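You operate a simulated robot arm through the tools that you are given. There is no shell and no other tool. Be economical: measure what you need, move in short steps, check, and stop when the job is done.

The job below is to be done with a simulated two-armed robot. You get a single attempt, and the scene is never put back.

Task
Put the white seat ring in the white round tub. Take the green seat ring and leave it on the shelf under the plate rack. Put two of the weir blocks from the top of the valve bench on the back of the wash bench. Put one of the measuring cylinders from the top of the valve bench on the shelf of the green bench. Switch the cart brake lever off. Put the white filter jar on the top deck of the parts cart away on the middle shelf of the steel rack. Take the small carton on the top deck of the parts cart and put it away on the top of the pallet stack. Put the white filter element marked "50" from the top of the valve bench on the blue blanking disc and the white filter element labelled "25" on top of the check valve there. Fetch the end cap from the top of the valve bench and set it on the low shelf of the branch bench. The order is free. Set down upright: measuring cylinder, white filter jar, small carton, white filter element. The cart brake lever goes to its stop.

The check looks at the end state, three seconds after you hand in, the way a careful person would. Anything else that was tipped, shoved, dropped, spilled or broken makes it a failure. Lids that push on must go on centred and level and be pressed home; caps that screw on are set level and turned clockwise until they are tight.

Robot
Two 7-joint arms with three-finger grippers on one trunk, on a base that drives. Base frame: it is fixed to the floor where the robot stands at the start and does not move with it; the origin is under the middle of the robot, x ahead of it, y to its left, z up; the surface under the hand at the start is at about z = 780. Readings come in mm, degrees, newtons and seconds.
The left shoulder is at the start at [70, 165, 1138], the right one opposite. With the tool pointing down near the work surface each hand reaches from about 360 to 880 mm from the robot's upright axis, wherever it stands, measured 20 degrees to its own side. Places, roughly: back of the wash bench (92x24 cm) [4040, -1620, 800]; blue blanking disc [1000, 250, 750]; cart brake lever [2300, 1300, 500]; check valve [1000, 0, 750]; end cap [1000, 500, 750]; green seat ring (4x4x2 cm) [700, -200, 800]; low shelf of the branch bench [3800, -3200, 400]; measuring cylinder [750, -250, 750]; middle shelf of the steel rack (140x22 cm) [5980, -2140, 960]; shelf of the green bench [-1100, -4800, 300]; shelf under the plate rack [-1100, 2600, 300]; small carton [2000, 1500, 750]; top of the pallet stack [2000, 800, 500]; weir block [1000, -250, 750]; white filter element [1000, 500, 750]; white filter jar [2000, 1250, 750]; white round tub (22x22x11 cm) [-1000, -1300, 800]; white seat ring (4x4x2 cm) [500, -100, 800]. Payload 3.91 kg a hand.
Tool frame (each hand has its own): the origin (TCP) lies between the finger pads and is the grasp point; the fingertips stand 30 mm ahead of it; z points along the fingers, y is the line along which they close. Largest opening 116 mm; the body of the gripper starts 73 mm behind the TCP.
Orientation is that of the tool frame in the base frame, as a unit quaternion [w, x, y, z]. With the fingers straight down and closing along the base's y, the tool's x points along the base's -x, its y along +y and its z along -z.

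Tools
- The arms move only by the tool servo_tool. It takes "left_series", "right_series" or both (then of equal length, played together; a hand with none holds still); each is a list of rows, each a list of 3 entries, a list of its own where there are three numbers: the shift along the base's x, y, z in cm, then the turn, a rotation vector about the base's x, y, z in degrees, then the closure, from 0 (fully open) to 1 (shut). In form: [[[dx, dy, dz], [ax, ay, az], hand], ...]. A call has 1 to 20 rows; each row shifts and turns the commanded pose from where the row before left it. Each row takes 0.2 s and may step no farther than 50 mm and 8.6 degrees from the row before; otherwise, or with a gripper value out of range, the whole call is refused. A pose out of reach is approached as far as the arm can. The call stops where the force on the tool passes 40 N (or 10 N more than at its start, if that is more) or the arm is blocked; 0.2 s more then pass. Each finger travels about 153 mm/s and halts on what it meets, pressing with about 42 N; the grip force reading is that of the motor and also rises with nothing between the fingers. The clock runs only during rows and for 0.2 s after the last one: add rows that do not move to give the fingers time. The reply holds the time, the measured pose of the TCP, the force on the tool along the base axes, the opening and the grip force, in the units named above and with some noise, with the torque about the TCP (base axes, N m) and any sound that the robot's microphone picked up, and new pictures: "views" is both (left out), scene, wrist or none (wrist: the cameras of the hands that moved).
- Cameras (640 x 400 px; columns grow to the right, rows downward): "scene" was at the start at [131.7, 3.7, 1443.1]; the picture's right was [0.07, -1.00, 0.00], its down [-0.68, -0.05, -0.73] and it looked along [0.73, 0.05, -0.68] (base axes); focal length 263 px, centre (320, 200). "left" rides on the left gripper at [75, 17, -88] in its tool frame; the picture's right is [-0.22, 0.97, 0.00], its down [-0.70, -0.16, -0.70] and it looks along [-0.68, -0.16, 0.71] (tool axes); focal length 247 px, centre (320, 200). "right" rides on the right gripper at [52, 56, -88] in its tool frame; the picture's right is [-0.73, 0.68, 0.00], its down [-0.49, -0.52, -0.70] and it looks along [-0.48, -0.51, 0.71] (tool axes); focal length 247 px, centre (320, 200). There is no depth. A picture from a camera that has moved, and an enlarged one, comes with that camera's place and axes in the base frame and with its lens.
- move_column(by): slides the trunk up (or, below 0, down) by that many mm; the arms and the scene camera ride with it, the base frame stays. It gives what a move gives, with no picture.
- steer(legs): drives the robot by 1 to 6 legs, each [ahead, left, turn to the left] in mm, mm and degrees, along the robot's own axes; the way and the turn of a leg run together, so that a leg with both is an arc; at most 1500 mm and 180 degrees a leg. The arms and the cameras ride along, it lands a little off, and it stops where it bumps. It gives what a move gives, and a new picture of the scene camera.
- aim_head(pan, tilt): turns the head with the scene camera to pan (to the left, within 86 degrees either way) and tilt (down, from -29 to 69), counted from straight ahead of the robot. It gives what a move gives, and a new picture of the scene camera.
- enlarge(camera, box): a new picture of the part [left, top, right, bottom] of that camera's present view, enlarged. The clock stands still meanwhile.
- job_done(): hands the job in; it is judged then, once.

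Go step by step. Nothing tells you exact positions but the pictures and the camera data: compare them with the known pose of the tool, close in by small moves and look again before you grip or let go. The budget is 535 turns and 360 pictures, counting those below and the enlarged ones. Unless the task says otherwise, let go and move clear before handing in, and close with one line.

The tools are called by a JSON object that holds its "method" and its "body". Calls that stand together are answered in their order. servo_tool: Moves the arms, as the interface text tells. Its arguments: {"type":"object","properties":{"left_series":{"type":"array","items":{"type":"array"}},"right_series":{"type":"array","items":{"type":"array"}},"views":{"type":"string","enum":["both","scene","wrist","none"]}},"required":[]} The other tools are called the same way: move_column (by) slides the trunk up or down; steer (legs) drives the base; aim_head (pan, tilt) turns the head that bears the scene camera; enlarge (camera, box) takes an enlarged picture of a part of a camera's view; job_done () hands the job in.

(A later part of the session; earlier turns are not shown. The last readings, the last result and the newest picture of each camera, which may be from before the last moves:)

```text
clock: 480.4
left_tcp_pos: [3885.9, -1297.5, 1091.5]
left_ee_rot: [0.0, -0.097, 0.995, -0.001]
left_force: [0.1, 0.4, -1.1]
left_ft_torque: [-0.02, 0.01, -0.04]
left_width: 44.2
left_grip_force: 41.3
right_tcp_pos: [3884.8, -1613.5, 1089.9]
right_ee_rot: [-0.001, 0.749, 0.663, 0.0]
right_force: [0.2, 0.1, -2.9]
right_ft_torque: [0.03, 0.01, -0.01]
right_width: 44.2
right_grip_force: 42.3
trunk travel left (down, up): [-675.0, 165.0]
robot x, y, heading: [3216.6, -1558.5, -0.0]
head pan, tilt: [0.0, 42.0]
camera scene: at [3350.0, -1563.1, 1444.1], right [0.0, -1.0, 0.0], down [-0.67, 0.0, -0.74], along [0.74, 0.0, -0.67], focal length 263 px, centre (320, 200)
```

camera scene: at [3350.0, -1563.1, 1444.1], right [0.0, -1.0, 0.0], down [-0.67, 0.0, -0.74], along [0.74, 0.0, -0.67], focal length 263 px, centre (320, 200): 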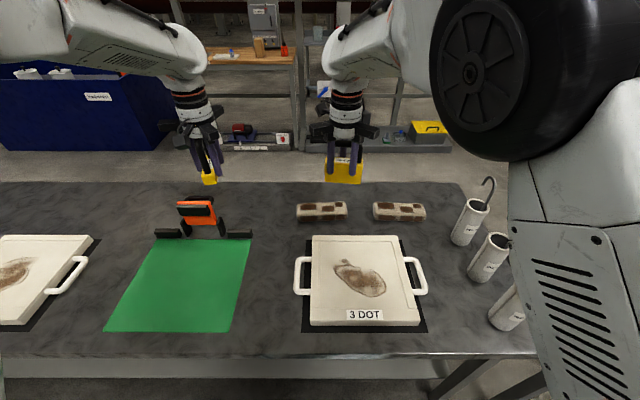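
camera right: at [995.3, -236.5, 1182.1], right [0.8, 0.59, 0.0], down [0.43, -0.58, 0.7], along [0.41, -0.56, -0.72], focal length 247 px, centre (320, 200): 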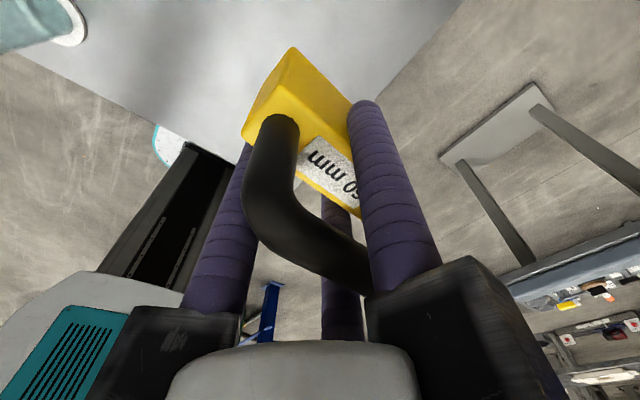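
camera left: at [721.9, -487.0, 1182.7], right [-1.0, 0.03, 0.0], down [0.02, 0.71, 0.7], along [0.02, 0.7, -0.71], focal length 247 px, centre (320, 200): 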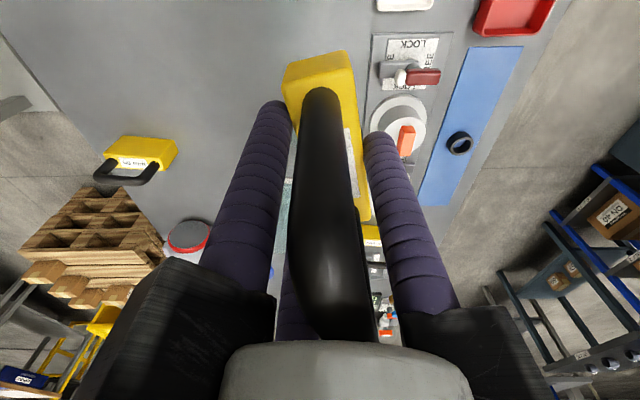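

I'll put the 36 mm block in the gap at y≈-1405 and the 60 mm block behind the first brown item at x≈4085. Driving 80 mm closer under the bench edge.

{"method": "steer", "body": {"legs": [[80, 0, 0]]}}

{"method": "servo_tool", "body": {"right_series": [[[4, -0.8, 0], [0, 0, 0], 0.9], [[4, -0.8, 0], [0, 0, 0], 0.9], [[4, -0.8, 0], [0, 0, 0], 0.9], [[0, 0, -5], [0, 0, 0], 0.9], [[0, 0, -5], [0, 0, 0], 0.9], [[0, 0, 0], [0, 0, 0], 0.9]], "views": "both"}}

```text
clock: 481.5
left_tcp_pos: [3963.8, -1296.6, 1093.2]
left_ee_rot: [0.001, -0.098, 0.995, -0.001]
left_force: [0.1, -0.7, -1.1]
left_ft_torque: [-0.02, -0.01, 0.0]
left_width: 44.0
left_grip_force: 42.1
right_tcp_pos: [3962.6, -1612.9, 1090.8]
right_ee_rot: [-0.001, 0.748, 0.663, 0.001]
right_force: [0.3, 0.5, -2.7]
right_ft_torque: [0.01, 0.03, 0.03]
right_width: 44.4
right_grip_force: 42.1
trunk travel left (down, up): [-675.0, 165.0]
robot x, y, heading: [3295.1, -1561.8, 0.3]
head pan, tilt: [0.0, 42.0]
camera scene: at [3427.4, -1562.9, 1444.3], right [0.0, -1.0, 0.0], down [-0.67, 0.0, -0.74], along [0.74, 0.0, -0.67], focal length 263 px, centre (320, 200)
```

scene: 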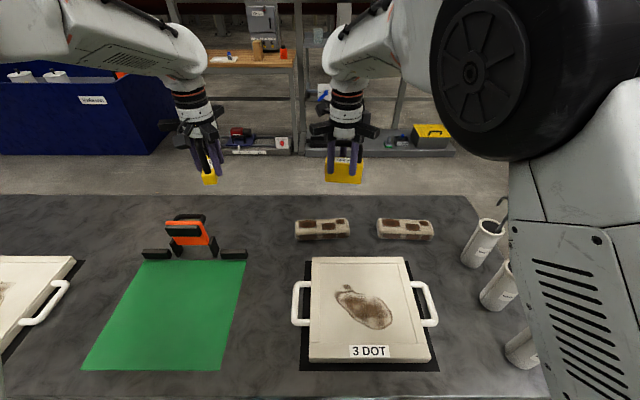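

```text
clock: 482.9
left_tcp_pos: [3964.3, -1298.3, 1092.0]
left_ee_rot: [0.0, -0.097, 0.995, 0.0]
left_force: [-0.7, -0.1, -1.3]
left_ft_torque: [-0.04, -0.02, 0.0]
left_width: 44.0
left_grip_force: 41.7
right_tcp_pos: [4083.1, -1637.0, 992.0]
right_ee_rot: [-0.002, 0.748, 0.664, 0.002]
right_force: [-0.5, -0.4, -2.0]
right_ft_torque: [0.01, 0.02, -0.02]
right_width: 44.4
right_grip_force: 42.1
trunk travel left (down, up): [-675.0, 165.0]
robot x, y, heading: [3295.0, -1562.2, 0.4]
head pan, tilt: [0.0, 42.0]
camera scene: at [3428.3, -1563.1, 1444.1], right [0.0, -1.0, 0.0], down [-0.67, 0.0, -0.74], along [0.74, 0.0, -0.67], focal length 263 px, centre (320, 200)
camera right: at [4144.3, -1590.0, 1080.2], right [0.59, -0.81, 0.0], down [-0.58, -0.42, 0.7], along [-0.57, -0.41, -0.72], focal length 247 px, centre (320, 200)
```

scene: 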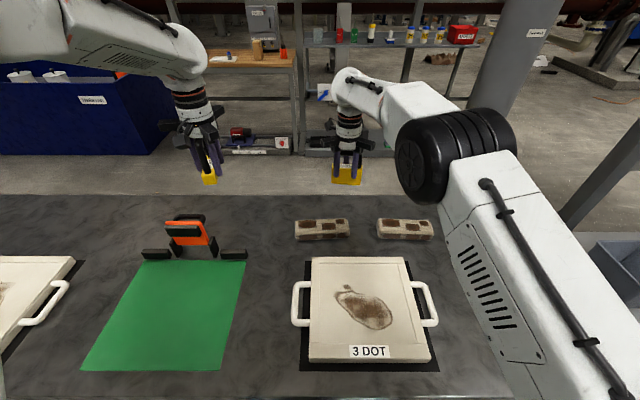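
right: 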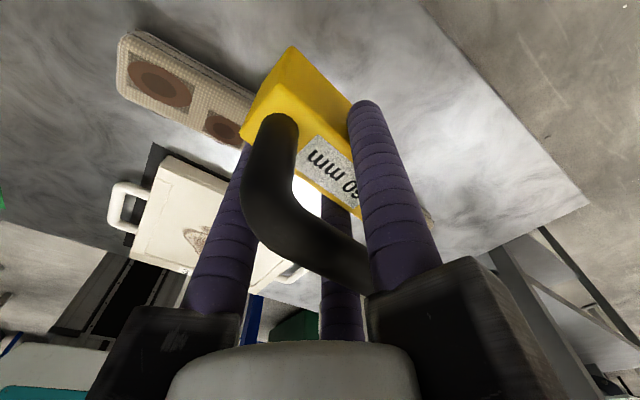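

Clear behind the brown item. Lowering the 60 mm block.

{"method": "servo_tool", "body": {"right_series": [[[0, 0, -4], [0, 0, 0], 0.9], [[0, 0, -4], [0, 0, 0], 0.9], [[0, 0, -2.5], [0, 0, 0], 0.9], [[0, 0, -1], [0, 0, 0], 0.9], [[0, 0, -1], [0, 0, 0], 0.9], [[0, 0, -0.7], [0, 0, 0], 0.9], [[0, 0, 0], [0, 0, 0], 0.9]], "views": "none"}}

```text
clock: 484.5
left_tcp_pos: [3962.2, -1296.8, 1094.2]
left_ee_rot: [0.001, -0.098, 0.995, 0.0]
left_force: [-0.1, 0.0, -0.9]
left_ft_torque: [-0.07, 0.02, 0.01]
left_width: 44.2
left_grip_force: 41.9
right_tcp_pos: [4084.6, -1637.1, 864.3]
right_ee_rot: [0.002, 0.748, 0.664, 0.004]
right_force: [2.9, -0.8, 17.1]
right_ft_torque: [-0.68, 0.05, 0.07]
right_width: 44.4
right_grip_force: 41.6
trunk travel left (down, up): [-675.0, 165.0]
robot x, y, heading: [3295.2, -1559.5, 0.1]
head pan, tilt: [0.0, 42.0]
```

{"method": "servo_tool", "body": {"right_series": [[[0, 0, 0.25], [0, 0, 0], 0.9], [[0, 0, 0], [0, 0, 0], 0.6], [[0, 0, 0], [0, 0, 0], 0.5], [[0, 0, 0], [0, 0, 0], 0.42], [[0, 0, 0], [0, 0, 0], 0.42], [[0, 0, 4], [0, 0, 0], 0.42], [[0, 0, 5], [0, 0, 0], 0.42], [[0, 0, 5], [0, 0, 0], 0.42], [[0, 0, 5], [0, 0, 0], 0.42], [[-4, -2, 0], [0, 0, 0], 0.42], [[-4, -2, 0], [0, 0, 0], 0.42]], "views": "scene"}}

```text
clock: 486.9
left_tcp_pos: [3963.5, -1296.8, 1093.9]
left_ee_rot: [0.001, -0.098, 0.995, 0.0]
left_force: [0.5, -0.4, -0.6]
left_ft_torque: [0.01, -0.01, -0.02]
left_width: 44.0
left_grip_force: 42.0
right_tcp_pos: [4002.4, -1677.4, 1054.5]
right_ee_rot: [-0.001, 0.748, 0.664, 0.003]
right_force: [-0.2, -0.6, -0.6]
right_ft_torque: [0.02, -0.04, 0.01]
right_width: 67.4
right_grip_force: 0.1
trunk travel left (down, up): [-675.0, 165.0]
robot x, y, heading: [3293.7, -1562.3, 0.2]
head pan, tilt: [0.0, 42.0]
camera scene: at [3426.0, -1563.5, 1444.2], right [0.0, -1.0, 0.0], down [-0.67, 0.0, -0.74], along [0.74, 0.0, -0.67], focal length 263 px, centre (320, 200)
```

scene: 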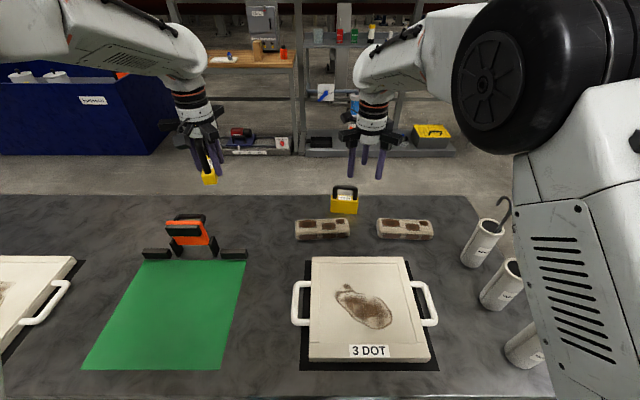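

60 mm block set. Now the 36 mm block to (4030,-1405).

{"method": "servo_tool", "body": {"left_series": [[[2.2, -3.6, 0], [0, 0, 0], 0.9], [[2.2, -3.6, 0], [0, 0, 0], 0.9], [[2.2, -3.6, 0], [0, 0, 0], 0.9], [[0, 0, -5], [0, 0, 0], 0.9], [[0, 0, -5], [0, 0, 0], 0.9], [[0, 0, -4], [0, 0, 0], 0.9], [[0, 0, -4], [0, 0, 0], 0.9], [[0, 0, 0], [0, 0, 0], 0.9]], "views": "both"}}

```text
clock: 488.7
left_tcp_pos: [4030.7, -1404.3, 913.6]
left_ee_rot: [0.001, -0.098, 0.995, -0.002]
left_force: [0.1, -0.3, -1.3]
left_ft_torque: [0.03, 0.01, 0.01]
left_width: 44.0
left_grip_force: 41.7
right_tcp_pos: [4002.6, -1676.8, 1053.5]
right_ee_rot: [0.0, 0.748, 0.664, 0.002]
right_force: [-0.6, 0.8, -0.5]
right_ft_torque: [0.01, 0.0, -0.01]
right_width: 67.4
right_grip_force: 0.1
trunk travel left (down, up): [-675.0, 165.0]
robot x, y, heading: [3294.1, -1561.9, 0.4]
head pan, tilt: [0.0, 42.0]
camera scene: at [3427.4, -1563.2, 1444.3], right [0.0, -1.0, 0.0], down [-0.67, 0.0, -0.74], along [0.74, 0.0, -0.67], focal length 263 px, centre (320, 200)
camera left: at [3951.8, -1402.3, 1003.1], right [0.03, 1.0, 0.0], down [0.71, -0.02, 0.7], along [0.7, -0.02, -0.71], focal length 247 px, centre (320, 200)
```

scene: 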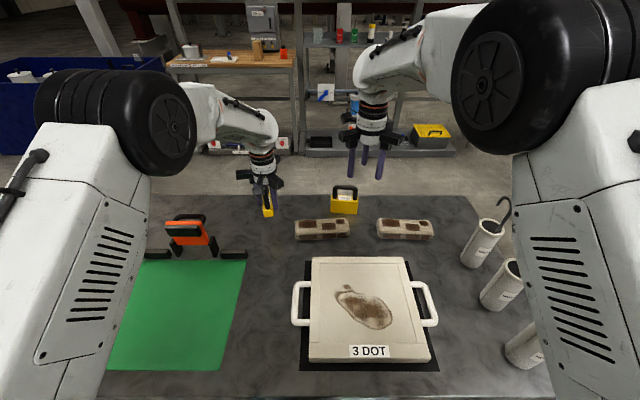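
left: 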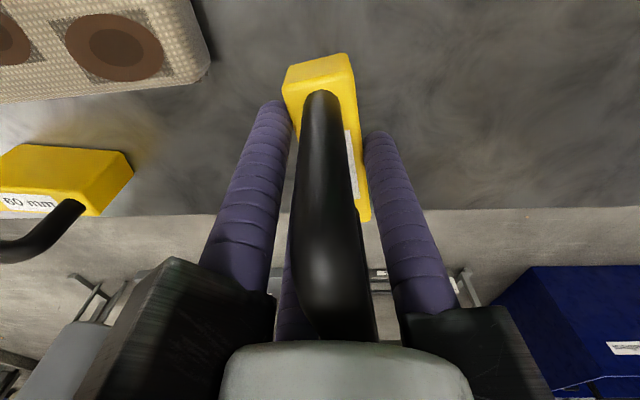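

{"method": "servo_tool", "body": {"left_series": [[[0, 0, -4], [0, 0, 0], 0.9], [[0, 0, -1.5], [0, 0, 0], 0.9], [[0, 0, -0.8], [0, 0, 0], 0.9], [[0, 0, -0.6], [0, 0, 0], 0.9], [[0, 0, 0], [0, 0, 0], 0.9]], "views": "none"}}

```text
clock: 489.9
left_tcp_pos: [4030.8, -1405.1, 843.1]
left_ee_rot: [0.0, -0.098, 0.995, 0.0]
left_force: [-0.1, 0.2, -1.2]
left_ft_torque: [-0.03, 0.0, 0.02]
left_width: 44.2
left_grip_force: 42.4
right_tcp_pos: [4003.7, -1677.9, 1052.0]
right_ee_rot: [-0.001, 0.748, 0.664, 0.001]
right_force: [0.4, -1.1, 0.4]
right_ft_torque: [0.02, 0.0, 0.02]
right_width: 67.3
right_grip_force: 0.0
trunk travel left (down, up): [-675.0, 165.0]
robot x, y, heading: [3294.6, -1562.5, 0.3]
head pan, tilt: [0.0, 42.0]
```

{"method": "servo_tool", "body": {"left_series": [[[0, 0, -0.5], [0, 0, 0], 0.9], [[0, 0, -0.5], [0, 0, 0], 0.9], [[0, 0, -0.5], [0, 0, 0], 0.9], [[0, 0, 0], [0, 0, 0], 0.9]], "views": "none"}}

{"method": "enlarge", "body": {"camera": "scene", "box": [230, 150, 390, 250]}}

```text
clock: 490.6
left_tcp_pos: [4034.5, -1404.7, 843.4]
left_ee_rot: [0.007, -0.098, 0.995, -0.001]
left_force: [-8.2, -0.5, 22.8]
left_ft_torque: [0.17, 0.83, 0.02]
left_width: 44.5
left_grip_force: 41.7
right_tcp_pos: [4002.4, -1675.9, 1054.1]
right_ee_rot: [-0.001, 0.748, 0.664, 0.001]
right_force: [0.4, -0.1, -0.7]
right_ft_torque: [0.03, 0.0, -0.03]
right_width: 67.2
right_grip_force: 0.0
trunk travel left (down, up): [-675.0, 165.0]
robot x, y, heading: [3296.9, -1562.0, 0.2]
head pan, tilt: [0.0, 42.0]
stopped in row 3 (left hand): the force on the tool passed its limit at 42 N (the readings are from after the stop); the commanded pose is now the measured one
```

```text
4.00 times, centred on (310, 200) of scene
camera zoom: at [3426.0, -1563.3, 1444.4], right [0.0, -1.0, 0.0], down [-0.67, 0.0, -0.74], along [0.74, 0.0, -0.67], focal length 1051 px, centre (360, 200)
```

zoom: 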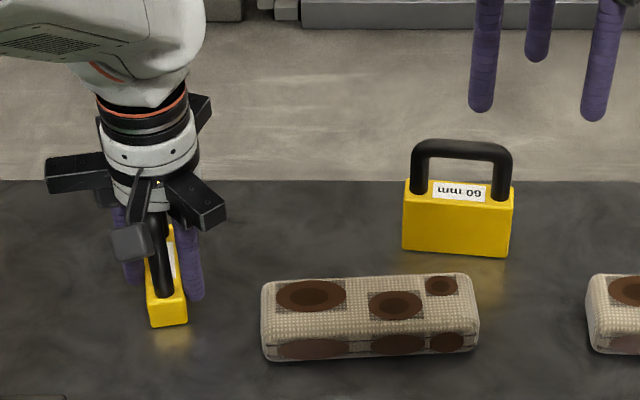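

{"method": "servo_tool", "body": {"left_series": [[[0, 0, 0.3], [0, 0.8, 0], 0.9], [[0, 0, 0], [0, 0, 0], 0.6], [[0, 0, 0], [0, 0, 0], 0.5], [[0, 0, 0], [0, 0, 0], 0.45], [[0, 0, 0], [0, 0, 0], 0.45], [[0, 0, 4], [0, 0, 0], 0.45], [[0, 0, 5], [0, 0, 0], 0.45], [[0, 0, 5], [0, 0, 0], 0.45], [[0, 0, 5], [0, 0, 0], 0.45], [[0, 0, 5], [0, 0, 0], 0.45]], "views": "none"}}

{"method": "enlarge", "body": {"camera": "scene", "box": [210, 150, 410, 270]}}

```text
clock: 492.8
left_tcp_pos: [4032.5, -1403.7, 1083.1]
left_ee_rot: [-0.002, -0.097, 0.995, -0.001]
left_force: [-0.3, 0.3, 0.3]
left_ft_torque: [-0.02, 0.0, 0.03]
left_width: 63.5
left_grip_force: 0.1
right_tcp_pos: [4002.2, -1677.0, 1054.0]
right_ee_rot: [-0.001, 0.748, 0.664, 0.002]
right_force: [0.0, -0.2, -0.2]
right_ft_torque: [-0.01, -0.02, -0.01]
right_width: 67.0
right_grip_force: 0.0
trunk travel left (down, up): [-675.0, 165.0]
robot x, y, heading: [3293.6, -1563.7, 0.1]
head pan, tilt: [0.0, 42.0]
```

```text
3.20 times, centred on (310, 210) of scene
camera zoom: at [3426.6, -1563.1, 1444.2], right [0.0, -1.0, 0.0], down [-0.67, 0.0, -0.74], along [0.74, 0.0, -0.67], focal length 841 px, centre (352, 168)
```

zoom: 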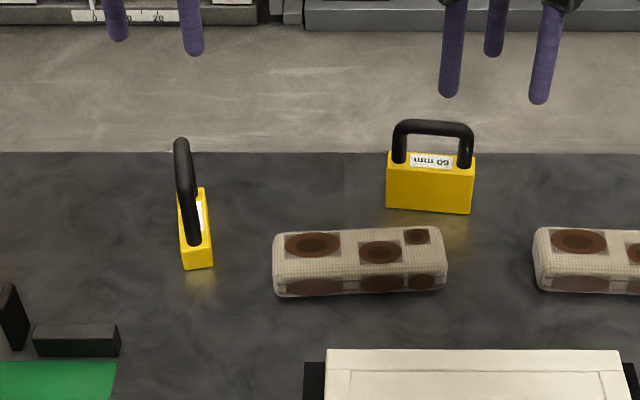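

Both weir blocks are on the back of the wash bench. Back out, restore the right hand's yaw, and drive back west to the front of the valve bench.

{"method": "steer", "body": {"legs": [[-400, 0, 0]]}}

{"method": "servo_tool", "body": {"left_series": [[[-3, 0, 0.5], [0, 0, -8.2], 0.3], [[-3, 0, 0.5], [0, 0, -3], 0.3], [[-3, 0, 0.5], [0, 0, 0], 0.3], [[0, 0, 0.5], [0, 0, 0], 0.3], [[0, 0, 0.5], [0, 0, 0], 0.3], [[0, 0, 0.5], [0, 0, 0], 0.3], [[0, 0, 0.5], [0, 0, 0], 0.3], [[0, 0, 0.5], [0, 0, 0], 0.3], [[0, 0, 0.5], [0, 0, 0], 0.3], [[0, 0, 0.5], [0, 0, 0], 0.3], [[0, 0, 0.5], [0, 0, 0], 0.3], [[0, 0, 0.5], [0, 0, 0], 0.3]], "right_series": [[[-2, -2, 0.5], [0, 0, 8.1], 0.3], [[-2, -2, 0.5], [0, 0, 8.1], 0.3], [[-2, -2, 0.5], [0, 0, 8.1], 0.3], [[-2, -2, 0.5], [0, 0, 8.1], 0.3], [[0, -2, 0.5], [0, 0, 8.1], 0.3], [[0, 0, 0.5], [0, 0, 8.1], 0.3], [[0, 0, 0.5], [0, 0, 8.1], 0.3], [[0, 0, 0.5], [0, 0, 8.1], 0.3], [[0, 0, 0.5], [0, 0, 8.1], 0.3], [[0, 0, 0.5], [0, 0, 8.1], 0.3], [[0, 0, 0.5], [0, 0, 8.1], 0.3], [[0, 0, 0.5], [0, 0, 8.1], 0.3]], "views": "none"}}

{"method": "steer", "body": {"legs": [[0, 0, 180], [0, -430, 0], [1500, 0, 0], [1450, 0, 0]]}}

```text
clock: 495.2
left_tcp_pos: [3631.3, -1401.3, 1081.6]
left_ee_rot: [-0.003, -0.1, 0.995, -0.001]
left_force: [0.8, -1.1, -0.5]
left_ft_torque: [0.04, -0.01, 0.01]
left_width: 63.7
left_grip_force: 0.1
right_tcp_pos: [3603.6, -1675.0, 1053.3]
right_ee_rot: [-0.001, 0.746, 0.666, 0.001]
right_force: [-0.5, 0.0, 0.5]
right_ft_torque: [-0.01, 0.01, 0.0]
right_width: 67.1
right_grip_force: 0.0
trunk travel left (down, up): [-675.0, 165.0]
robot x, y, heading: [2894.0, -1559.1, 0.5]
head pan, tilt: [0.0, 42.0]
camera scene: at [3027.2, -1564.7, 1444.1], right [0.01, -1.0, 0.0], down [-0.67, -0.01, -0.74], along [0.74, 0.01, -0.67], focal length 263 px, centre (320, 200)
```

scene: 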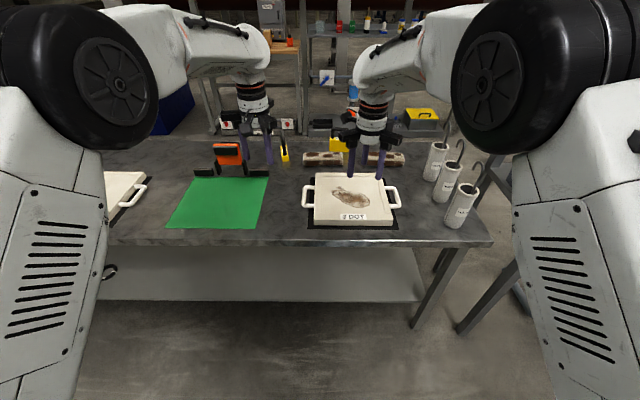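

```text
clock: 497.9
left_tcp_pos: [3541.3, -1401.5, 1142.5]
left_ee_rot: [-0.002, -0.004, 1.0, -0.001]
left_force: [-0.6, 0.1, 0.6]
left_ft_torque: [-0.02, 0.01, 0.0]
left_width: 81.3
left_grip_force: 0.1
right_tcp_pos: [3521.5, -1777.2, 1114.0]
right_ee_rot: [-0.002, -0.008, 1.0, -0.001]
right_force: [0.0, 0.5, -0.1]
right_ft_torque: [-0.01, 0.0, 0.03]
right_width: 81.1
right_grip_force: 0.0
trunk travel left (down, up): [-675.0, 165.0]
robot x, y, heading: [2890.1, -1564.1, 0.4]
head pan, tilt: [0.0, 42.0]
```

```text
clock: 521.7
left_tcp_pos: [-702.2, -1397.9, 1143.0]
left_ee_rot: [-0.001, 1.0, 0.015, 0.002]
left_force: [0.5, 0.2, -0.4]
left_ft_torque: [-0.01, 0.0, 0.0]
left_width: 81.5
left_grip_force: 0.2
right_tcp_pos: [-691.9, -1025.2, 1113.1]
right_ee_rot: [0.0, 1.0, 0.018, 0.002]
right_force: [1.2, 0.4, 0.0]
right_ft_torque: [-0.03, 0.02, -0.01]
right_width: 81.3
right_grip_force: 0.0
trunk travel left (down, up): [-675.0, 165.0]
robot x, y, heading: [-57.4, -1223.7, -177.9]
head pan, tilt: [0.0, 42.0]
camera scene: at [-193.7, -1227.7, 1444.2], right [-0.03, 1.0, 0.0], down [0.67, 0.02, -0.74], along [-0.74, -0.02, -0.67], focal length 263 px, centre (320, 200)
```

scene: 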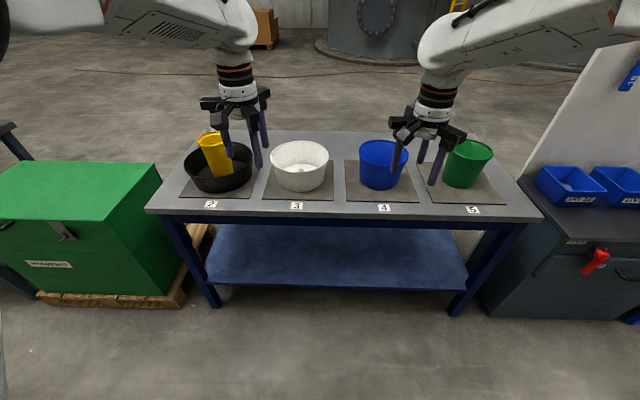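

{"method": "steer", "body": {"legs": [[0, 0, 177.9], [0, 1080, 0], [150, 0, 0]]}}

```text
clock: 535.6
left_tcp_pos: [743.4, 8.2, 1143.7]
left_ee_rot: [-0.001, 0.003, 1.0, -0.001]
left_force: [0.2, 0.5, -0.3]
left_ft_torque: [0.02, -0.01, 0.02]
left_width: 81.2
left_grip_force: 0.1
right_tcp_pos: [718.7, -365.7, 1113.6]
right_ee_rot: [0.0, 0.0, 1.0, 0.0]
right_force: [1.2, 0.0, -0.4]
right_ft_torque: [0.04, -0.02, 0.02]
right_width: 81.2
right_grip_force: 0.0
trunk travel left (down, up): [-675.0, 165.0]
robot x, y, heading: [95.4, -142.8, -0.1]
head pan, tilt: [0.0, 42.0]
camera scene: at [226.3, -147.4, 1444.5], right [0.0, -1.0, 0.0], down [-0.67, 0.0, -0.74], along [0.74, 0.0, -0.67], focal length 263 px, centre (320, 200)
```

scene: 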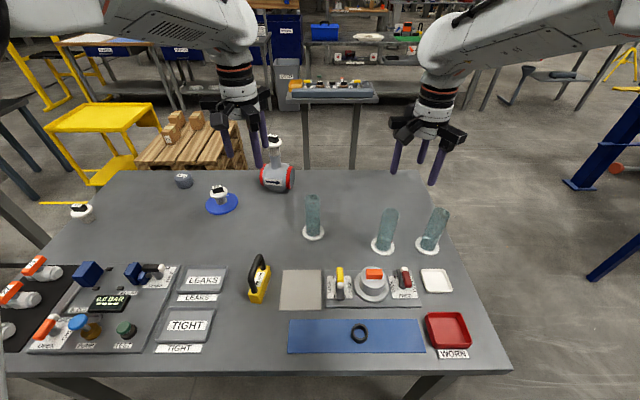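

First the end cap with the left hand: shift to the earlier spot in front of it.

{"method": "steer", "body": {"legs": [[0, 370, 0], [115, 0, 0]]}}

{"method": "servo_tool", "body": {"left_series": [[[4, 0, 0], [0, 0, 0], 0.1], [[4, 0, 0], [0, 0, 0], 0.1], [[4, 0, 0], [0, 0, 0], 0.1], [[4, 0, 0], [0, 0, 0], 0.1], [[0, 0, -4], [0, 0, 0], 0.1], [[0, 0, -4], [0, 0, 0], 0.1], [[0, 0, -4], [0, 0, 0], 0.1], [[0, 0, 0], [0, 0, 0], 0.1]], "views": "both"}}

```text
clock: 538.7
left_tcp_pos: [861.0, 376.8, 1143.8]
left_ee_rot: [-0.002, 0.004, 1.0, -0.002]
left_force: [0.1, -0.1, -0.2]
left_ft_torque: [0.01, 0.02, 0.05]
left_width: 81.0
left_grip_force: 0.0
right_tcp_pos: [835.0, 4.4, 1112.1]
right_ee_rot: [-0.001, 0.001, 1.0, 0.0]
right_force: [0.6, -0.8, 0.0]
right_ft_torque: [0.01, -0.01, -0.01]
right_width: 81.0
right_grip_force: 0.0
trunk travel left (down, up): [-675.0, 165.0]
robot x, y, heading: [210.8, 228.1, -0.5]
head pan, tilt: [0.0, 42.0]
camera scene: at [342.8, 223.8, 1444.3], right [-0.01, -1.0, 0.0], down [-0.67, 0.0, -0.74], along [0.74, -0.01, -0.67], focal length 263 px, centre (320, 200)
```

scene: 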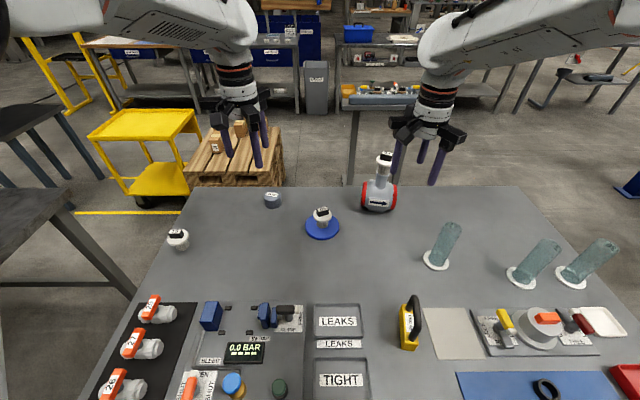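

```text
clock: 540.5
left_tcp_pos: [1001.5, 379.2, 1023.1]
left_ee_rot: [-0.001, 0.004, 1.0, -0.001]
left_force: [0.2, 0.6, -0.4]
left_ft_torque: [0.0, -0.02, 0.02]
left_width: 104.6
left_grip_force: 0.2
left hand out of reach, approached as far as the arm can: row 4
right_tcp_pos: [834.9, 4.0, 1114.0]
right_ee_rot: [-0.001, 0.003, 1.0, 0.0]
right_force: [0.2, 0.4, 1.0]
right_ft_torque: [0.01, 0.0, 0.02]
right_width: 81.2
right_grip_force: 0.1
trunk travel left (down, up): [-675.0, 165.0]
robot x, y, heading: [209.9, 227.6, -0.2]
head pan, tilt: [0.0, 42.0]
camera scene: at [342.5, 223.4, 1444.4], right [-0.01, -1.0, 0.0], down [-0.67, 0.0, -0.74], along [0.74, -0.01, -0.67], focal length 263 px, centre (320, 200)
camera left: at [923.9, 396.3, 1112.8], right [0.23, 0.97, 0.0], down [0.7, -0.17, 0.7], along [0.68, -0.16, -0.72], focal length 247 px, centre (320, 200)
```

scene: 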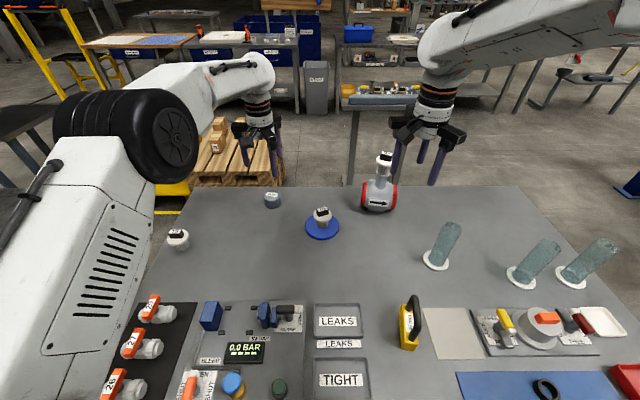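
left: 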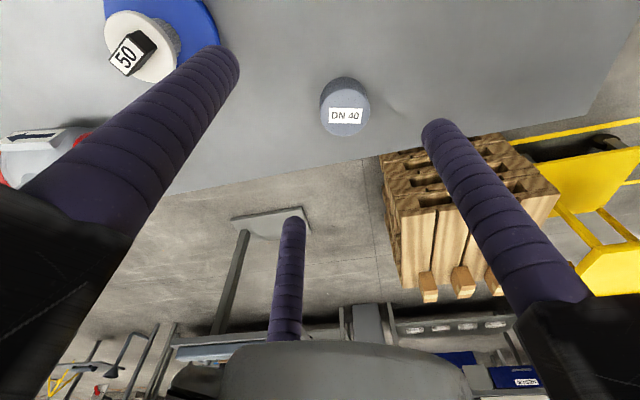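

Cap at (1061,396), 61 mm across; at the reach limit, so I turn the robot right by 9° and nudge ahead.

{"method": "steer", "body": {"legs": [[20, 0, -9]]}}

{"method": "servo_tool", "body": {"left_series": [[[0, 4.5, 0], [0, 0, 0], 0.1], [[0, 4.5, 0], [0, 0, 0], 0.1], [[0.7, 4.5, 0], [0, 0, 0], 0.1], [[0.7, 0, -4], [0, 0, 0], 0.1], [[0.7, 0, -4], [0, 0, 0], 0.1], [[0.4, 0, -3], [0, 0, 0], 0.1], [[0, 0, 0], [0, 0, 0], 0.1]], "views": "wrist"}}

```text
clock: 541.6
left_tcp_pos: [1034.7, 251.9, 1022.4]
left_ee_rot: [-0.001, 0.083, 0.997, 0.0]
left_force: [-1.4, 0.2, -0.2]
left_ft_torque: [0.02, 0.03, 0.01]
left_width: 104.4
left_grip_force: 0.0
right_tcp_pos: [814.3, -91.3, 1112.5]
right_ee_rot: [-0.001, 0.08, 0.997, 0.0]
right_force: [0.2, 0.8, -0.1]
right_ft_torque: [0.04, 0.0, -0.02]
right_width: 81.0
right_grip_force: 0.2
trunk travel left (down, up): [-675.0, 165.0]
robot x, y, heading: [231.6, 226.6, -9.5]
head pan, tilt: [0.0, 42.0]
camera scene: at [361.6, 201.0, 1444.2], right [-0.16, -0.99, 0.0], down [-0.66, 0.11, -0.74], along [0.73, -0.12, -0.67], focal length 263 px, centre (320, 200)
```

scene: 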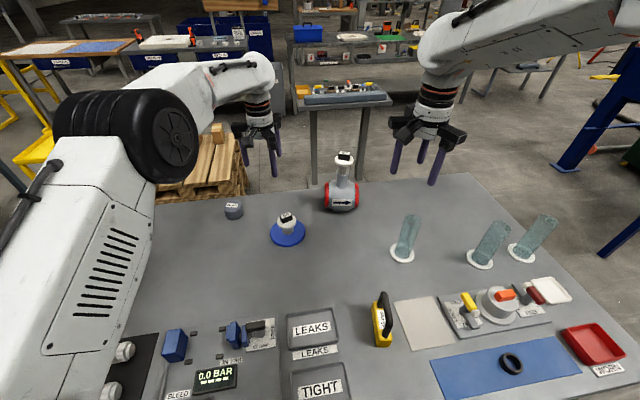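

```text
clock: 543.2
left_tcp_pos: [1060.4, 387.9, 912.5]
left_ee_rot: [-0.001, 0.083, 0.997, -0.001]
left_force: [-0.6, -0.7, 0.5]
left_ft_torque: [0.04, -0.01, -0.01]
left_width: 104.6
left_grip_force: 0.1
right_tcp_pos: [813.5, -91.6, 1113.4]
right_ee_rot: [-0.002, 0.079, 0.997, 0.0]
right_force: [-0.6, -0.7, -0.3]
right_ft_torque: [0.01, -0.03, -0.02]
right_width: 81.0
right_grip_force: 0.0
trunk travel left (down, up): [-675.0, 165.0]
robot x, y, heading: [228.1, 225.7, -9.4]
head pan, tilt: [0.0, 42.0]
camera left: at [987.3, 416.3, 1002.5], right [0.38, 0.92, 0.0], down [0.66, -0.27, 0.7], along [0.64, -0.27, -0.72], focal length 247 px, centre (320, 200)
```

left: 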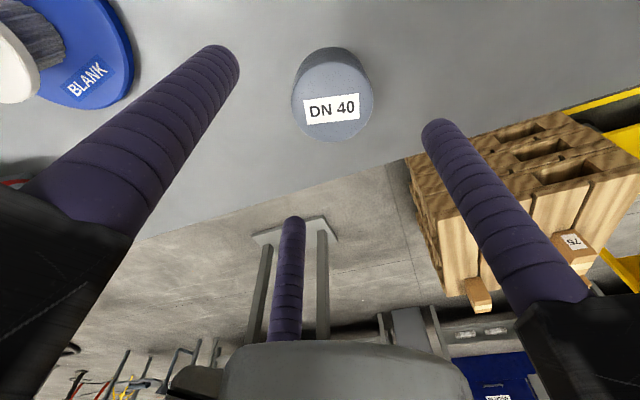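

{"method": "servo_tool", "body": {"left_series": [[[-0.1, 0.7, -4], [0, 0, 0], 0.1], [[0, 0, -3.5], [0, 0, 0], 0.1], [[0, 0, -2], [0, 0, 0], 0.1], [[0, 0, 0], [0, 0, 0], 0.3], [[0, 0, 0], [0, 0, 0], 0.45], [[0, 0, 0], [0, 0, 0], 0.6], [[0, 0, 0], [0, 0, 0], 0.8], [[0, 0, 0], [0, 0, 0], 0.8]], "views": "wrist"}}

```text
clock: 545.0
left_tcp_pos: [1058.1, 395.4, 816.9]
left_ee_rot: [-0.001, 0.082, 0.997, -0.002]
left_force: [0.5, 0.1, 1.8]
left_ft_torque: [0.05, 0.09, -0.03]
left_width: 61.0
left_grip_force: 42.3
right_tcp_pos: [811.9, -92.5, 1113.5]
right_ee_rot: [-0.001, 0.081, 0.997, 0.001]
right_force: [0.0, -0.2, 0.0]
right_ft_torque: [0.01, 0.02, 0.01]
right_width: 81.3
right_grip_force: 0.0
trunk travel left (down, up): [-675.0, 165.0]
robot x, y, heading: [233.3, 224.9, -9.9]
head pan, tilt: [0.0, 42.0]
camera left: at [986.2, 423.3, 906.6], right [0.38, 0.92, 0.0], down [0.66, -0.27, 0.7], along [0.64, -0.27, -0.72], focal length 247 px, centre (320, 200)
```

left: 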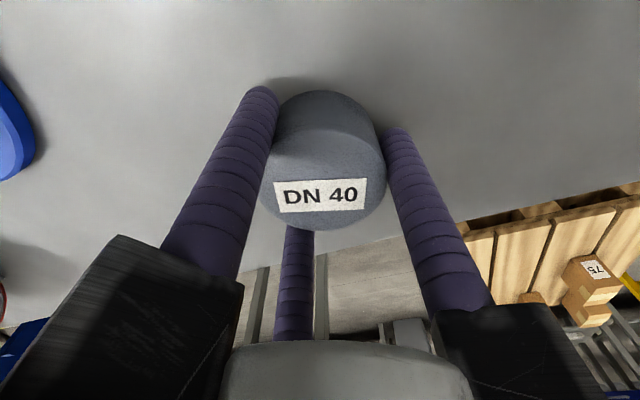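

End cap gripped. Lifting (small steps only).

{"method": "servo_tool", "body": {"left_series": [[[0, 0, 2], [0, 0, 0], 0.8], [[0, 0, 4.5], [0, 0, 0], 0.8], [[0, 0, 4.5], [0, 0, 0], 0.8], [[0, 0, 4.5], [0, 0, 0], 0.8], [[-3, 0, 3.5], [0, 0, 0], 0.8], [[-3, 0, 3.5], [0, 0, 0], 0.8], [[-3, 0, 3.5], [0, 0, 0], 0.8], [[-3, 0, 0], [0, 0, 0], 0.8], [[-3, 0, 0], [0, 0, 0], 0.8]], "views": "none"}}

```text
clock: 547.0
left_tcp_pos: [906.4, 394.3, 1077.9]
left_ee_rot: [-0.001, 0.082, 0.997, 0.0]
left_force: [-1.0, 0.2, -1.1]
left_ft_torque: [0.0, -0.07, -0.01]
left_width: 60.9
left_grip_force: 42.1
right_tcp_pos: [812.1, -92.0, 1113.1]
right_ee_rot: [0.0, 0.08, 0.997, 0.0]
right_force: [-0.7, -0.1, -0.4]
right_ft_torque: [-0.02, -0.02, 0.03]
right_width: 80.9
right_grip_force: 0.0
trunk travel left (down, up): [-675.0, 165.0]
robot x, y, heading: [230.4, 226.2, -9.5]
head pan, tilt: [0.0, 42.0]
```

{"method": "steer", "body": {"legs": [[-330, 0, 9.5], [0, -1370, 0], [1500, 0, 0], [1480, 0, 0]]}}

```text
clock: 569.6
left_tcp_pos: [3512.2, -866.2, 1077.8]
left_ee_rot: [-0.002, 0.005, 1.0, 0.0]
left_force: [-0.4, -0.6, -1.7]
left_ft_torque: [0.0, 0.04, -0.03]
left_width: 60.8
left_grip_force: 41.7
right_tcp_pos: [3492.7, -1360.5, 1112.4]
right_ee_rot: [-0.002, 0.003, 1.0, 0.0]
right_force: [0.6, -0.2, -0.5]
right_ft_torque: [0.01, 0.03, 0.0]
right_width: 81.3
right_grip_force: 0.1
trunk travel left (down, up): [-675.0, 165.0]
robot x, y, heading: [2867.1, -1138.9, -0.1]
head pan, tilt: [0.0, 42.0]
camera scene: at [3001.0, -1140.2, 1444.2], right [-0.01, -1.0, 0.0], down [-0.67, 0.01, -0.74], along [0.74, -0.01, -0.67], focal length 263 px, centre (320, 200)
```

scene: 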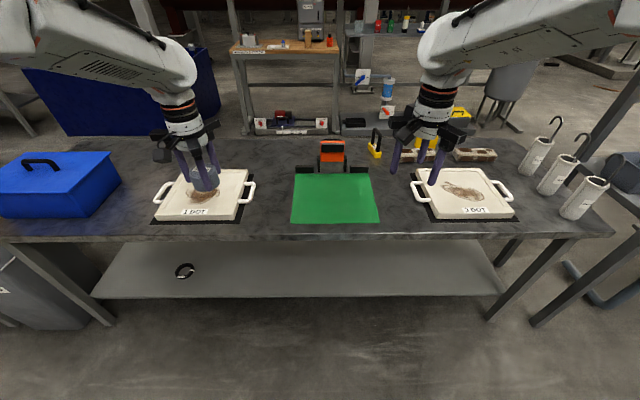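

{"method": "steer", "body": {"legs": [[-200, 0, 0], [0, -1450, 0], [0, -330, 0]]}}

{"method": "aim_head", "body": {"pan": 0, "tilt": 40}}

```text
clock: 579.8
left_tcp_pos: [3303.6, -2645.0, 1077.6]
left_ee_rot: [-0.001, 0.004, 1.0, -0.001]
left_force: [0.7, 0.8, -0.8]
left_ft_torque: [-0.02, 0.0, 0.03]
left_width: 61.2
left_grip_force: 42.3
right_tcp_pos: [3286.4, -3140.7, 1113.1]
right_ee_rot: [-0.002, 0.0, 1.0, 0.0]
right_force: [0.4, 0.7, 0.3]
right_ft_torque: [0.0, 0.02, 0.0]
right_width: 81.4
right_grip_force: 0.1
trunk travel left (down, up): [-675.0, 165.0]
robot x, y, heading: [2658.1, -2919.9, -0.4]
head pan, tilt: [0.0, 42.0]
camera scene: at [2793.4, -2923.9, 1444.2], right [0.0, -1.0, 0.0], down [-0.67, 0.0, -0.74], along [0.74, 0.0, -0.67], focal length 263 px, centre (320, 200)
```

scene: 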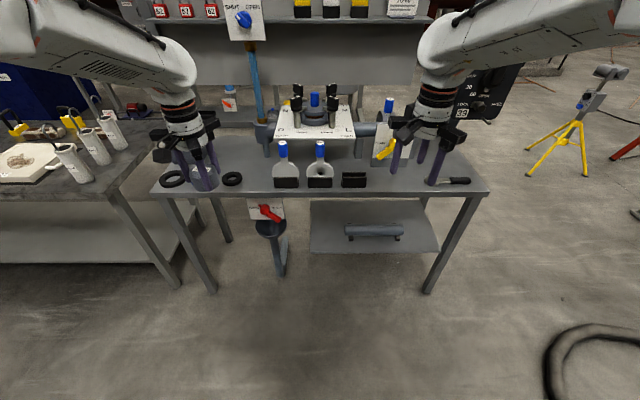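

```text
clock: 580.4
left_tcp_pos: [3302.4, -2646.5, 1077.8]
left_ee_rot: [-0.002, 0.003, 1.0, -0.001]
left_force: [0.0, 0.0, -1.8]
left_ft_torque: [0.04, 0.02, -0.01]
left_width: 60.5
left_grip_force: 42.0
right_tcp_pos: [3286.7, -3141.3, 1112.8]
right_ee_rot: [-0.001, 0.0, 1.0, 0.0]
right_force: [0.0, -0.3, -0.8]
right_ft_torque: [-0.02, -0.01, -0.02]
right_width: 81.3
right_grip_force: 0.0
trunk travel left (down, up): [-675.0, 165.0]
robot x, y, heading: [2660.4, -2924.1, -0.2]
head pan, tilt: [0.0, 40.0]
camera scene: at [2794.8, -2924.8, 1447.1], right [0.0, -1.0, 0.0], down [-0.64, 0.0, -0.77], along [0.77, 0.0, -0.64], focal length 263 px, centre (320, 200)
```

scene: 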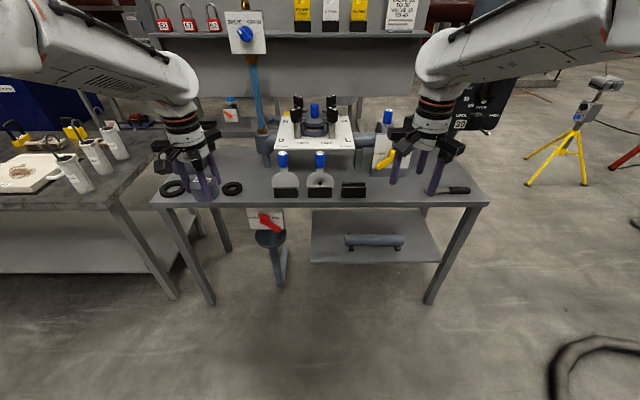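

The low shelf of the branch bench is on its right half, a pipe lying on it; free space is at the shelf's left end (≈(3670,-2950)). I'll shift right, tilt the left hand 45° forward, and lower the trunk.

{"method": "steer", "body": {"legs": [[0, -190, 0]]}}

{"method": "servo_tool", "body": {"left_series": [[[0, 0, 0], [0, -7.5, 0], 0.8], [[0, 0, 0], [0, -7.5, 0], 0.8], [[0, 0, 0], [0, -7.5, 0], 0.8], [[0, 0, 0], [0, -7.5, 0], 0.8], [[0, 0, 0], [0, -7.5, 0], 0.8], [[0, 0, 0], [0, -7.5, 0], 0.8], [[0, 0, 0], [0, 0, 0], 0.8]], "right_series": [[[-2.2, 0, 0], [0, 0, 0], 0.3], [[-2.2, 0, 0], [0, 0, 0], 0.3], [[-2.2, 0, 0], [0, 0, 0], 0.3], [[-2.2, 0, 0], [0, 0, 0], 0.3], [[-2.2, 0, 0], [0, 0, 0], 0.3], [[-2.2, 0, 0], [0, 0, 0], 0.3], [[0, 0, 0], [0, 0, 0], 0.3]], "views": "none"}}

{"method": "move_column", "body": {"by": -400}}

{"method": "move_column", "body": {"by": -120}}

{"method": "aim_head", "body": {"pan": 10, "tilt": 25}}

```text
clock: 581.9
left_tcp_pos: [3302.1, -2834.6, 1077.1]
left_ee_rot: [-0.002, 0.004, 1.0, -0.002]
left_force: [0.1, 0.5, -1.7]
left_ft_torque: [-0.02, 0.0, 0.05]
left_width: 60.5
left_grip_force: 41.8
right_tcp_pos: [3285.1, -3329.8, 1112.8]
right_ee_rot: [-0.002, 0.001, 1.0, 0.0]
right_force: [-0.6, -0.3, -0.2]
right_ft_torque: [0.01, 0.0, 0.01]
right_width: 81.2
right_grip_force: 0.1
trunk travel left (down, up): [-675.0, 165.0]
robot x, y, heading: [2660.0, -3109.8, -0.1]
head pan, tilt: [0.0, 40.0]
camera scene: at [2793.9, -3112.5, 1447.1], right [-0.01, -1.0, 0.0], down [-0.64, 0.0, -0.77], along [0.77, 0.0, -0.64], focal length 263 px, centre (320, 200)
```

scene: 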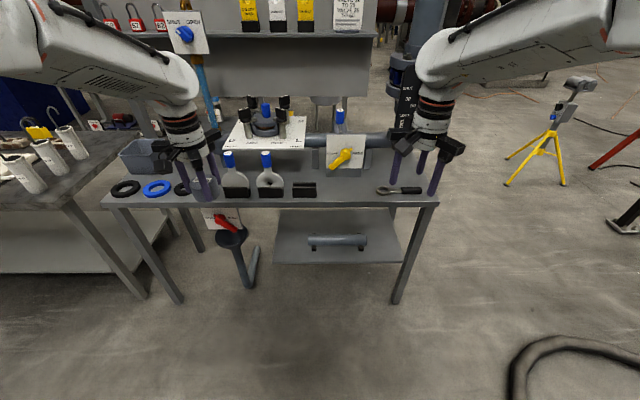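

```text
clock: 583.5
left_tcp_pos: [3303.1, -2833.5, 1076.3]
left_ee_rot: [0.381, 0.004, 0.925, 0.0]
left_force: [0.2, 0.2, -0.8]
left_ft_torque: [-0.01, 0.01, 0.02]
left_width: 60.6
left_grip_force: 41.9
right_tcp_pos: [3152.9, -3329.6, 1113.7]
right_ee_rot: [-0.002, 0.001, 1.0, -0.001]
right_force: [-0.8, 1.0, -0.6]
right_ft_torque: [-0.05, -0.02, 0.01]
right_width: 81.2
right_grip_force: 0.0
trunk travel left (down, up): [-675.0, 165.0]
robot x, y, heading: [2661.9, -3112.4, -0.3]
head pan, tilt: [0.0, 40.0]
```

```text
clock: 587.4
left_tcp_pos: [3303.0, -2836.8, 678.8]
left_ee_rot: [0.382, 0.004, 0.924, 0.0]
left_force: [-0.2, 0.2, -0.4]
left_ft_torque: [0.04, 0.0, -0.01]
left_width: 60.9
left_grip_force: 41.4
right_tcp_pos: [3152.5, -3332.8, 712.7]
right_ee_rot: [-0.001, 0.001, 1.0, -0.001]
right_force: [-0.4, -1.1, 0.3]
right_ft_torque: [0.02, 0.01, -0.01]
right_width: 81.2
right_grip_force: 0.0
trunk travel left (down, up): [-275.0, 565.0]
robot x, y, heading: [2657.5, -3106.4, -0.2]
head pan, tilt: [0.0, 40.0]
```

```text
clock: 588.9
left_tcp_pos: [3302.5, -2837.0, 558.2]
left_ee_rot: [0.381, 0.004, 0.924, 0.0]
left_force: [0.0, 0.0, -0.8]
left_ft_torque: [-0.02, 0.04, 0.03]
left_width: 60.7
left_grip_force: 41.8
right_tcp_pos: [3152.1, -3333.1, 594.0]
right_ee_rot: [-0.002, 0.001, 1.0, 0.0]
right_force: [-0.6, 0.1, 0.3]
right_ft_torque: [-0.01, 0.0, 0.0]
right_width: 81.3
right_grip_force: 0.1
trunk travel left (down, up): [-155.0, 685.0]
robot x, y, heading: [2659.1, -3108.7, -0.4]
head pan, tilt: [0.0, 40.0]
```

```text
clock: 589.6
left_tcp_pos: [3302.4, -2835.9, 557.0]
left_ee_rot: [0.382, 0.004, 0.924, 0.001]
left_force: [0.2, 0.3, -1.7]
left_ft_torque: [0.01, 0.03, 0.02]
left_width: 60.6
left_grip_force: 42.2
right_tcp_pos: [3152.4, -3331.7, 593.6]
right_ee_rot: [-0.002, 0.001, 1.0, 0.0]
right_force: [-0.5, -0.4, 0.4]
right_ft_torque: [-0.01, -0.01, -0.02]
right_width: 81.4
right_grip_force: 0.1
trunk travel left (down, up): [-155.0, 685.0]
robot x, y, heading: [2659.7, -3113.4, -0.3]
head pan, tilt: [10.0, 25.0]
camera scene: at [2799.4, -3097.6, 950.4], right [0.17, -0.99, 0.0], down [-0.42, -0.07, -0.91], along [0.89, 0.15, -0.42], focal length 263 px, centre (320, 200)
```

scene: 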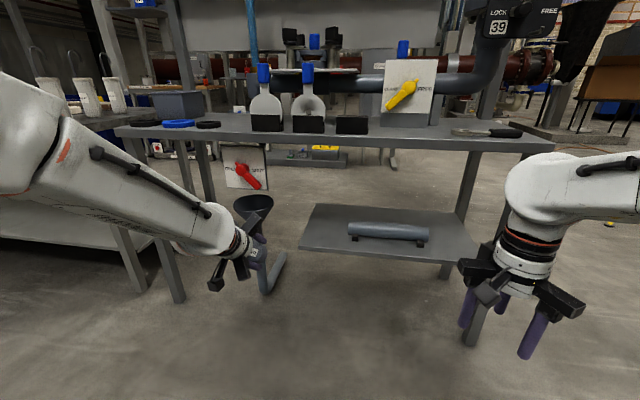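

Shelf front edge ≈ x 3615, z≈345; free corner around (3700,-2960). Shift the left hand right, then drive forward.

{"method": "servo_tool", "body": {"left_series": [[[0, -4.1, -1.5], [0, 0, 0], 0.8], [[0, -4.1, -1.5], [0, 0, 0], 0.8], [[0, -4.1, -1.5], [0, 0, 0], 0.8], [[0, 0, -3], [0, 0, 0], 0.8], [[0, 0, 0], [0, 0, 0], 0.8]], "views": "none"}}

{"method": "steer", "body": {"legs": [[250, 0, 0]]}}

```text
clock: 590.8
left_tcp_pos: [3301.3, -2958.8, 481.1]
left_ee_rot: [0.381, 0.004, 0.925, 0.0]
left_force: [-0.8, 0.2, -1.1]
left_ft_torque: [0.0, 0.03, 0.01]
left_width: 60.9
left_grip_force: 42.5
right_tcp_pos: [3152.0, -3331.7, 593.1]
right_ee_rot: [-0.002, 0.001, 1.0, 0.0]
right_force: [0.4, 0.0, 0.6]
right_ft_torque: [0.01, -0.01, 0.0]
right_width: 81.1
right_grip_force: 0.1
trunk travel left (down, up): [-155.0, 685.0]
robot x, y, heading: [2661.8, -3113.0, -0.3]
head pan, tilt: [10.0, 25.0]
```

```text
clock: 592.7
left_tcp_pos: [3548.8, -2959.9, 481.6]
left_ee_rot: [0.38, 0.004, 0.925, 0.001]
left_force: [0.2, 0.4, -1.2]
left_ft_torque: [-0.01, 0.01, -0.01]
left_width: 61.0
left_grip_force: 42.1
right_tcp_pos: [3401.6, -3331.7, 592.8]
right_ee_rot: [-0.002, 0.001, 1.0, 0.0]
right_force: [-0.9, 0.3, 0.3]
right_ft_torque: [-0.02, 0.01, 0.01]
right_width: 81.4
right_grip_force: 0.0
trunk travel left (down, up): [-155.0, 685.0]
robot x, y, heading: [2905.4, -3114.8, -0.2]
head pan, tilt: [10.0, 25.0]
camera scene: at [3048.2, -3098.9, 950.4], right [0.17, -0.99, 0.0], down [-0.42, -0.07, -0.91], along [0.89, 0.15, -0.42], focal length 263 px, centre (320, 200)
```

scene: 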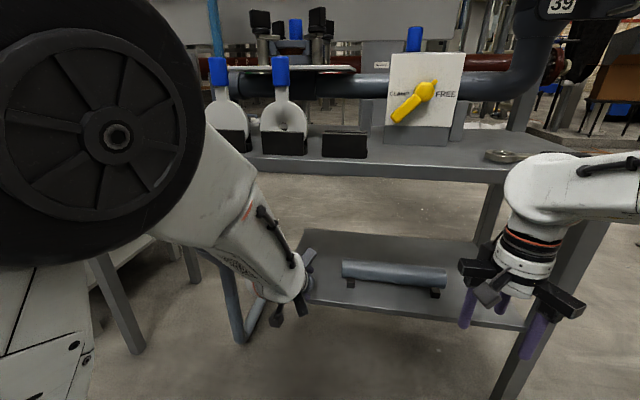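

{"method": "servo_tool", "body": {"left_series": [[[4, 0, 0], [0, 0, 0], 0.8], [[4, 0, 0], [0, 0, 0], 0.8], [[4, 0, -1], [0, 0, 0], 0.8], [[2.5, 0, -3], [0, 0, 0], 0.8], [[0, 0, -2], [0, 0, 0], 0.8], [[0, 0, 0], [0, 0, 0], 0.8]], "views": "both"}}

```text
clock: 594.1
left_tcp_pos: [3696.6, -2960.1, 427.7]
left_ee_rot: [0.386, 0.002, 0.923, 0.002]
left_force: [2.9, 0.7, 22.3]
left_ft_torque: [0.14, -0.28, 0.04]
left_width: 60.9
left_grip_force: 42.1
right_tcp_pos: [3400.7, -3334.0, 595.2]
right_ee_rot: [0.0, 0.001, 1.0, 0.0]
right_force: [-0.3, 0.7, -0.6]
right_ft_torque: [-0.02, 0.01, -0.01]
right_width: 81.1
right_grip_force: 0.1
trunk travel left (down, up): [-155.0, 685.0]
robot x, y, heading: [2905.8, -3109.7, -0.2]
head pan, tilt: [10.0, 25.0]
camera scene: at [3045.8, -3099.3, 951.2], right [0.17, -0.99, 0.0], down [-0.41, -0.07, -0.91], along [0.89, 0.15, -0.42], focal length 263 px, centre (320, 200)
camera left: at [3579.5, -2942.5, 438.0], right [0.16, 0.97, 0.16], down [-0.01, -0.16, 0.99], along [0.99, -0.16, -0.02], focal length 247 px, centre (320, 200)
```

scene: 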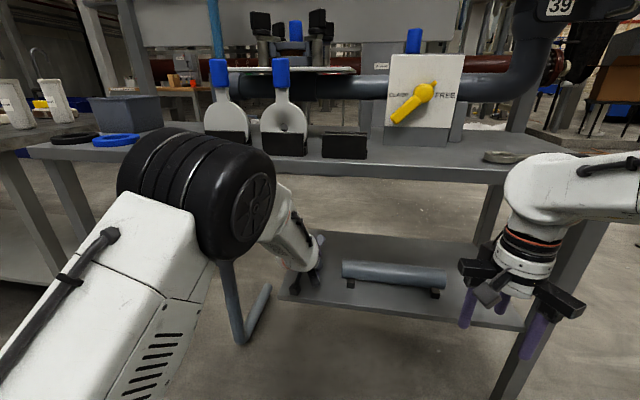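
left: 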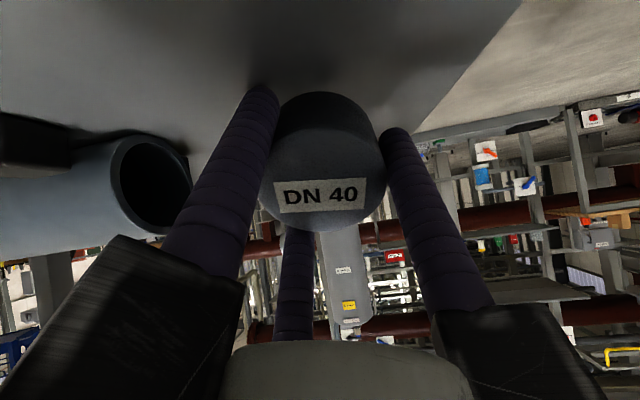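

Shelf contact. Raise slightly, release gently, and withdraw along the tool axis.

{"method": "servo_tool", "body": {"left_series": [[[0, 0, 0.6], [0, 0, 0], 0.8], [[0, 0, 0.1], [0, 0, 0], 0.46], [[0, 0, 0.2], [0, 0, 0], 0.43], [[0, 0, 0.3], [0, 0, 0], 0.38], [[0, 0, 0.3], [0, 0, 0], 0.33], [[0, 0, 0], [0, 0, 0], 0.33], [[-2, 0, 2], [0, 0, 0], 0.33], [[-3, 0, 3], [0, 0, 0], 0.33], [[0, 0, 0], [0, 0, 0], 0.33]], "views": "wrist"}}

```text
clock: 596.1
left_tcp_pos: [3644.9, -2960.7, 488.5]
left_ee_rot: [0.381, 0.004, 0.925, 0.0]
left_force: [0.1, 0.2, 0.7]
left_ft_torque: [-0.01, -0.04, -0.02]
left_width: 77.5
left_grip_force: 0.0
right_tcp_pos: [3401.8, -3333.3, 592.4]
right_ee_rot: [-0.001, 0.001, 1.0, 0.0]
right_force: [-0.7, -0.5, -0.5]
right_ft_torque: [0.0, -0.03, 0.0]
right_width: 81.1
right_grip_force: 0.2
trunk travel left (down, up): [-155.0, 685.0]
robot x, y, heading: [2906.2, -3110.8, -0.2]
head pan, tilt: [10.0, 25.0]
camera left: at [3527.6, -2943.0, 499.7], right [0.16, 0.97, 0.16], down [0.0, -0.16, 0.99], along [0.99, -0.16, -0.03], focal length 247 px, centre (320, 200)
```

left: 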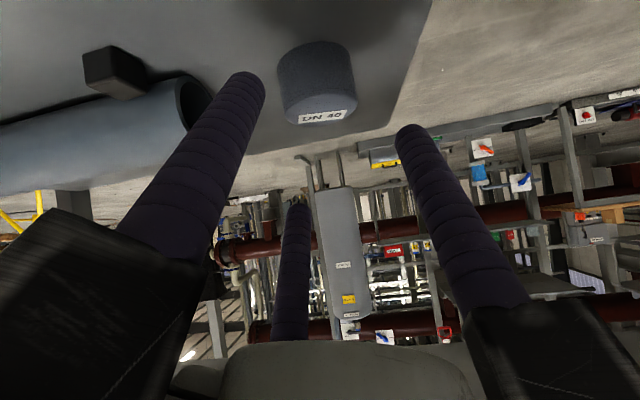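

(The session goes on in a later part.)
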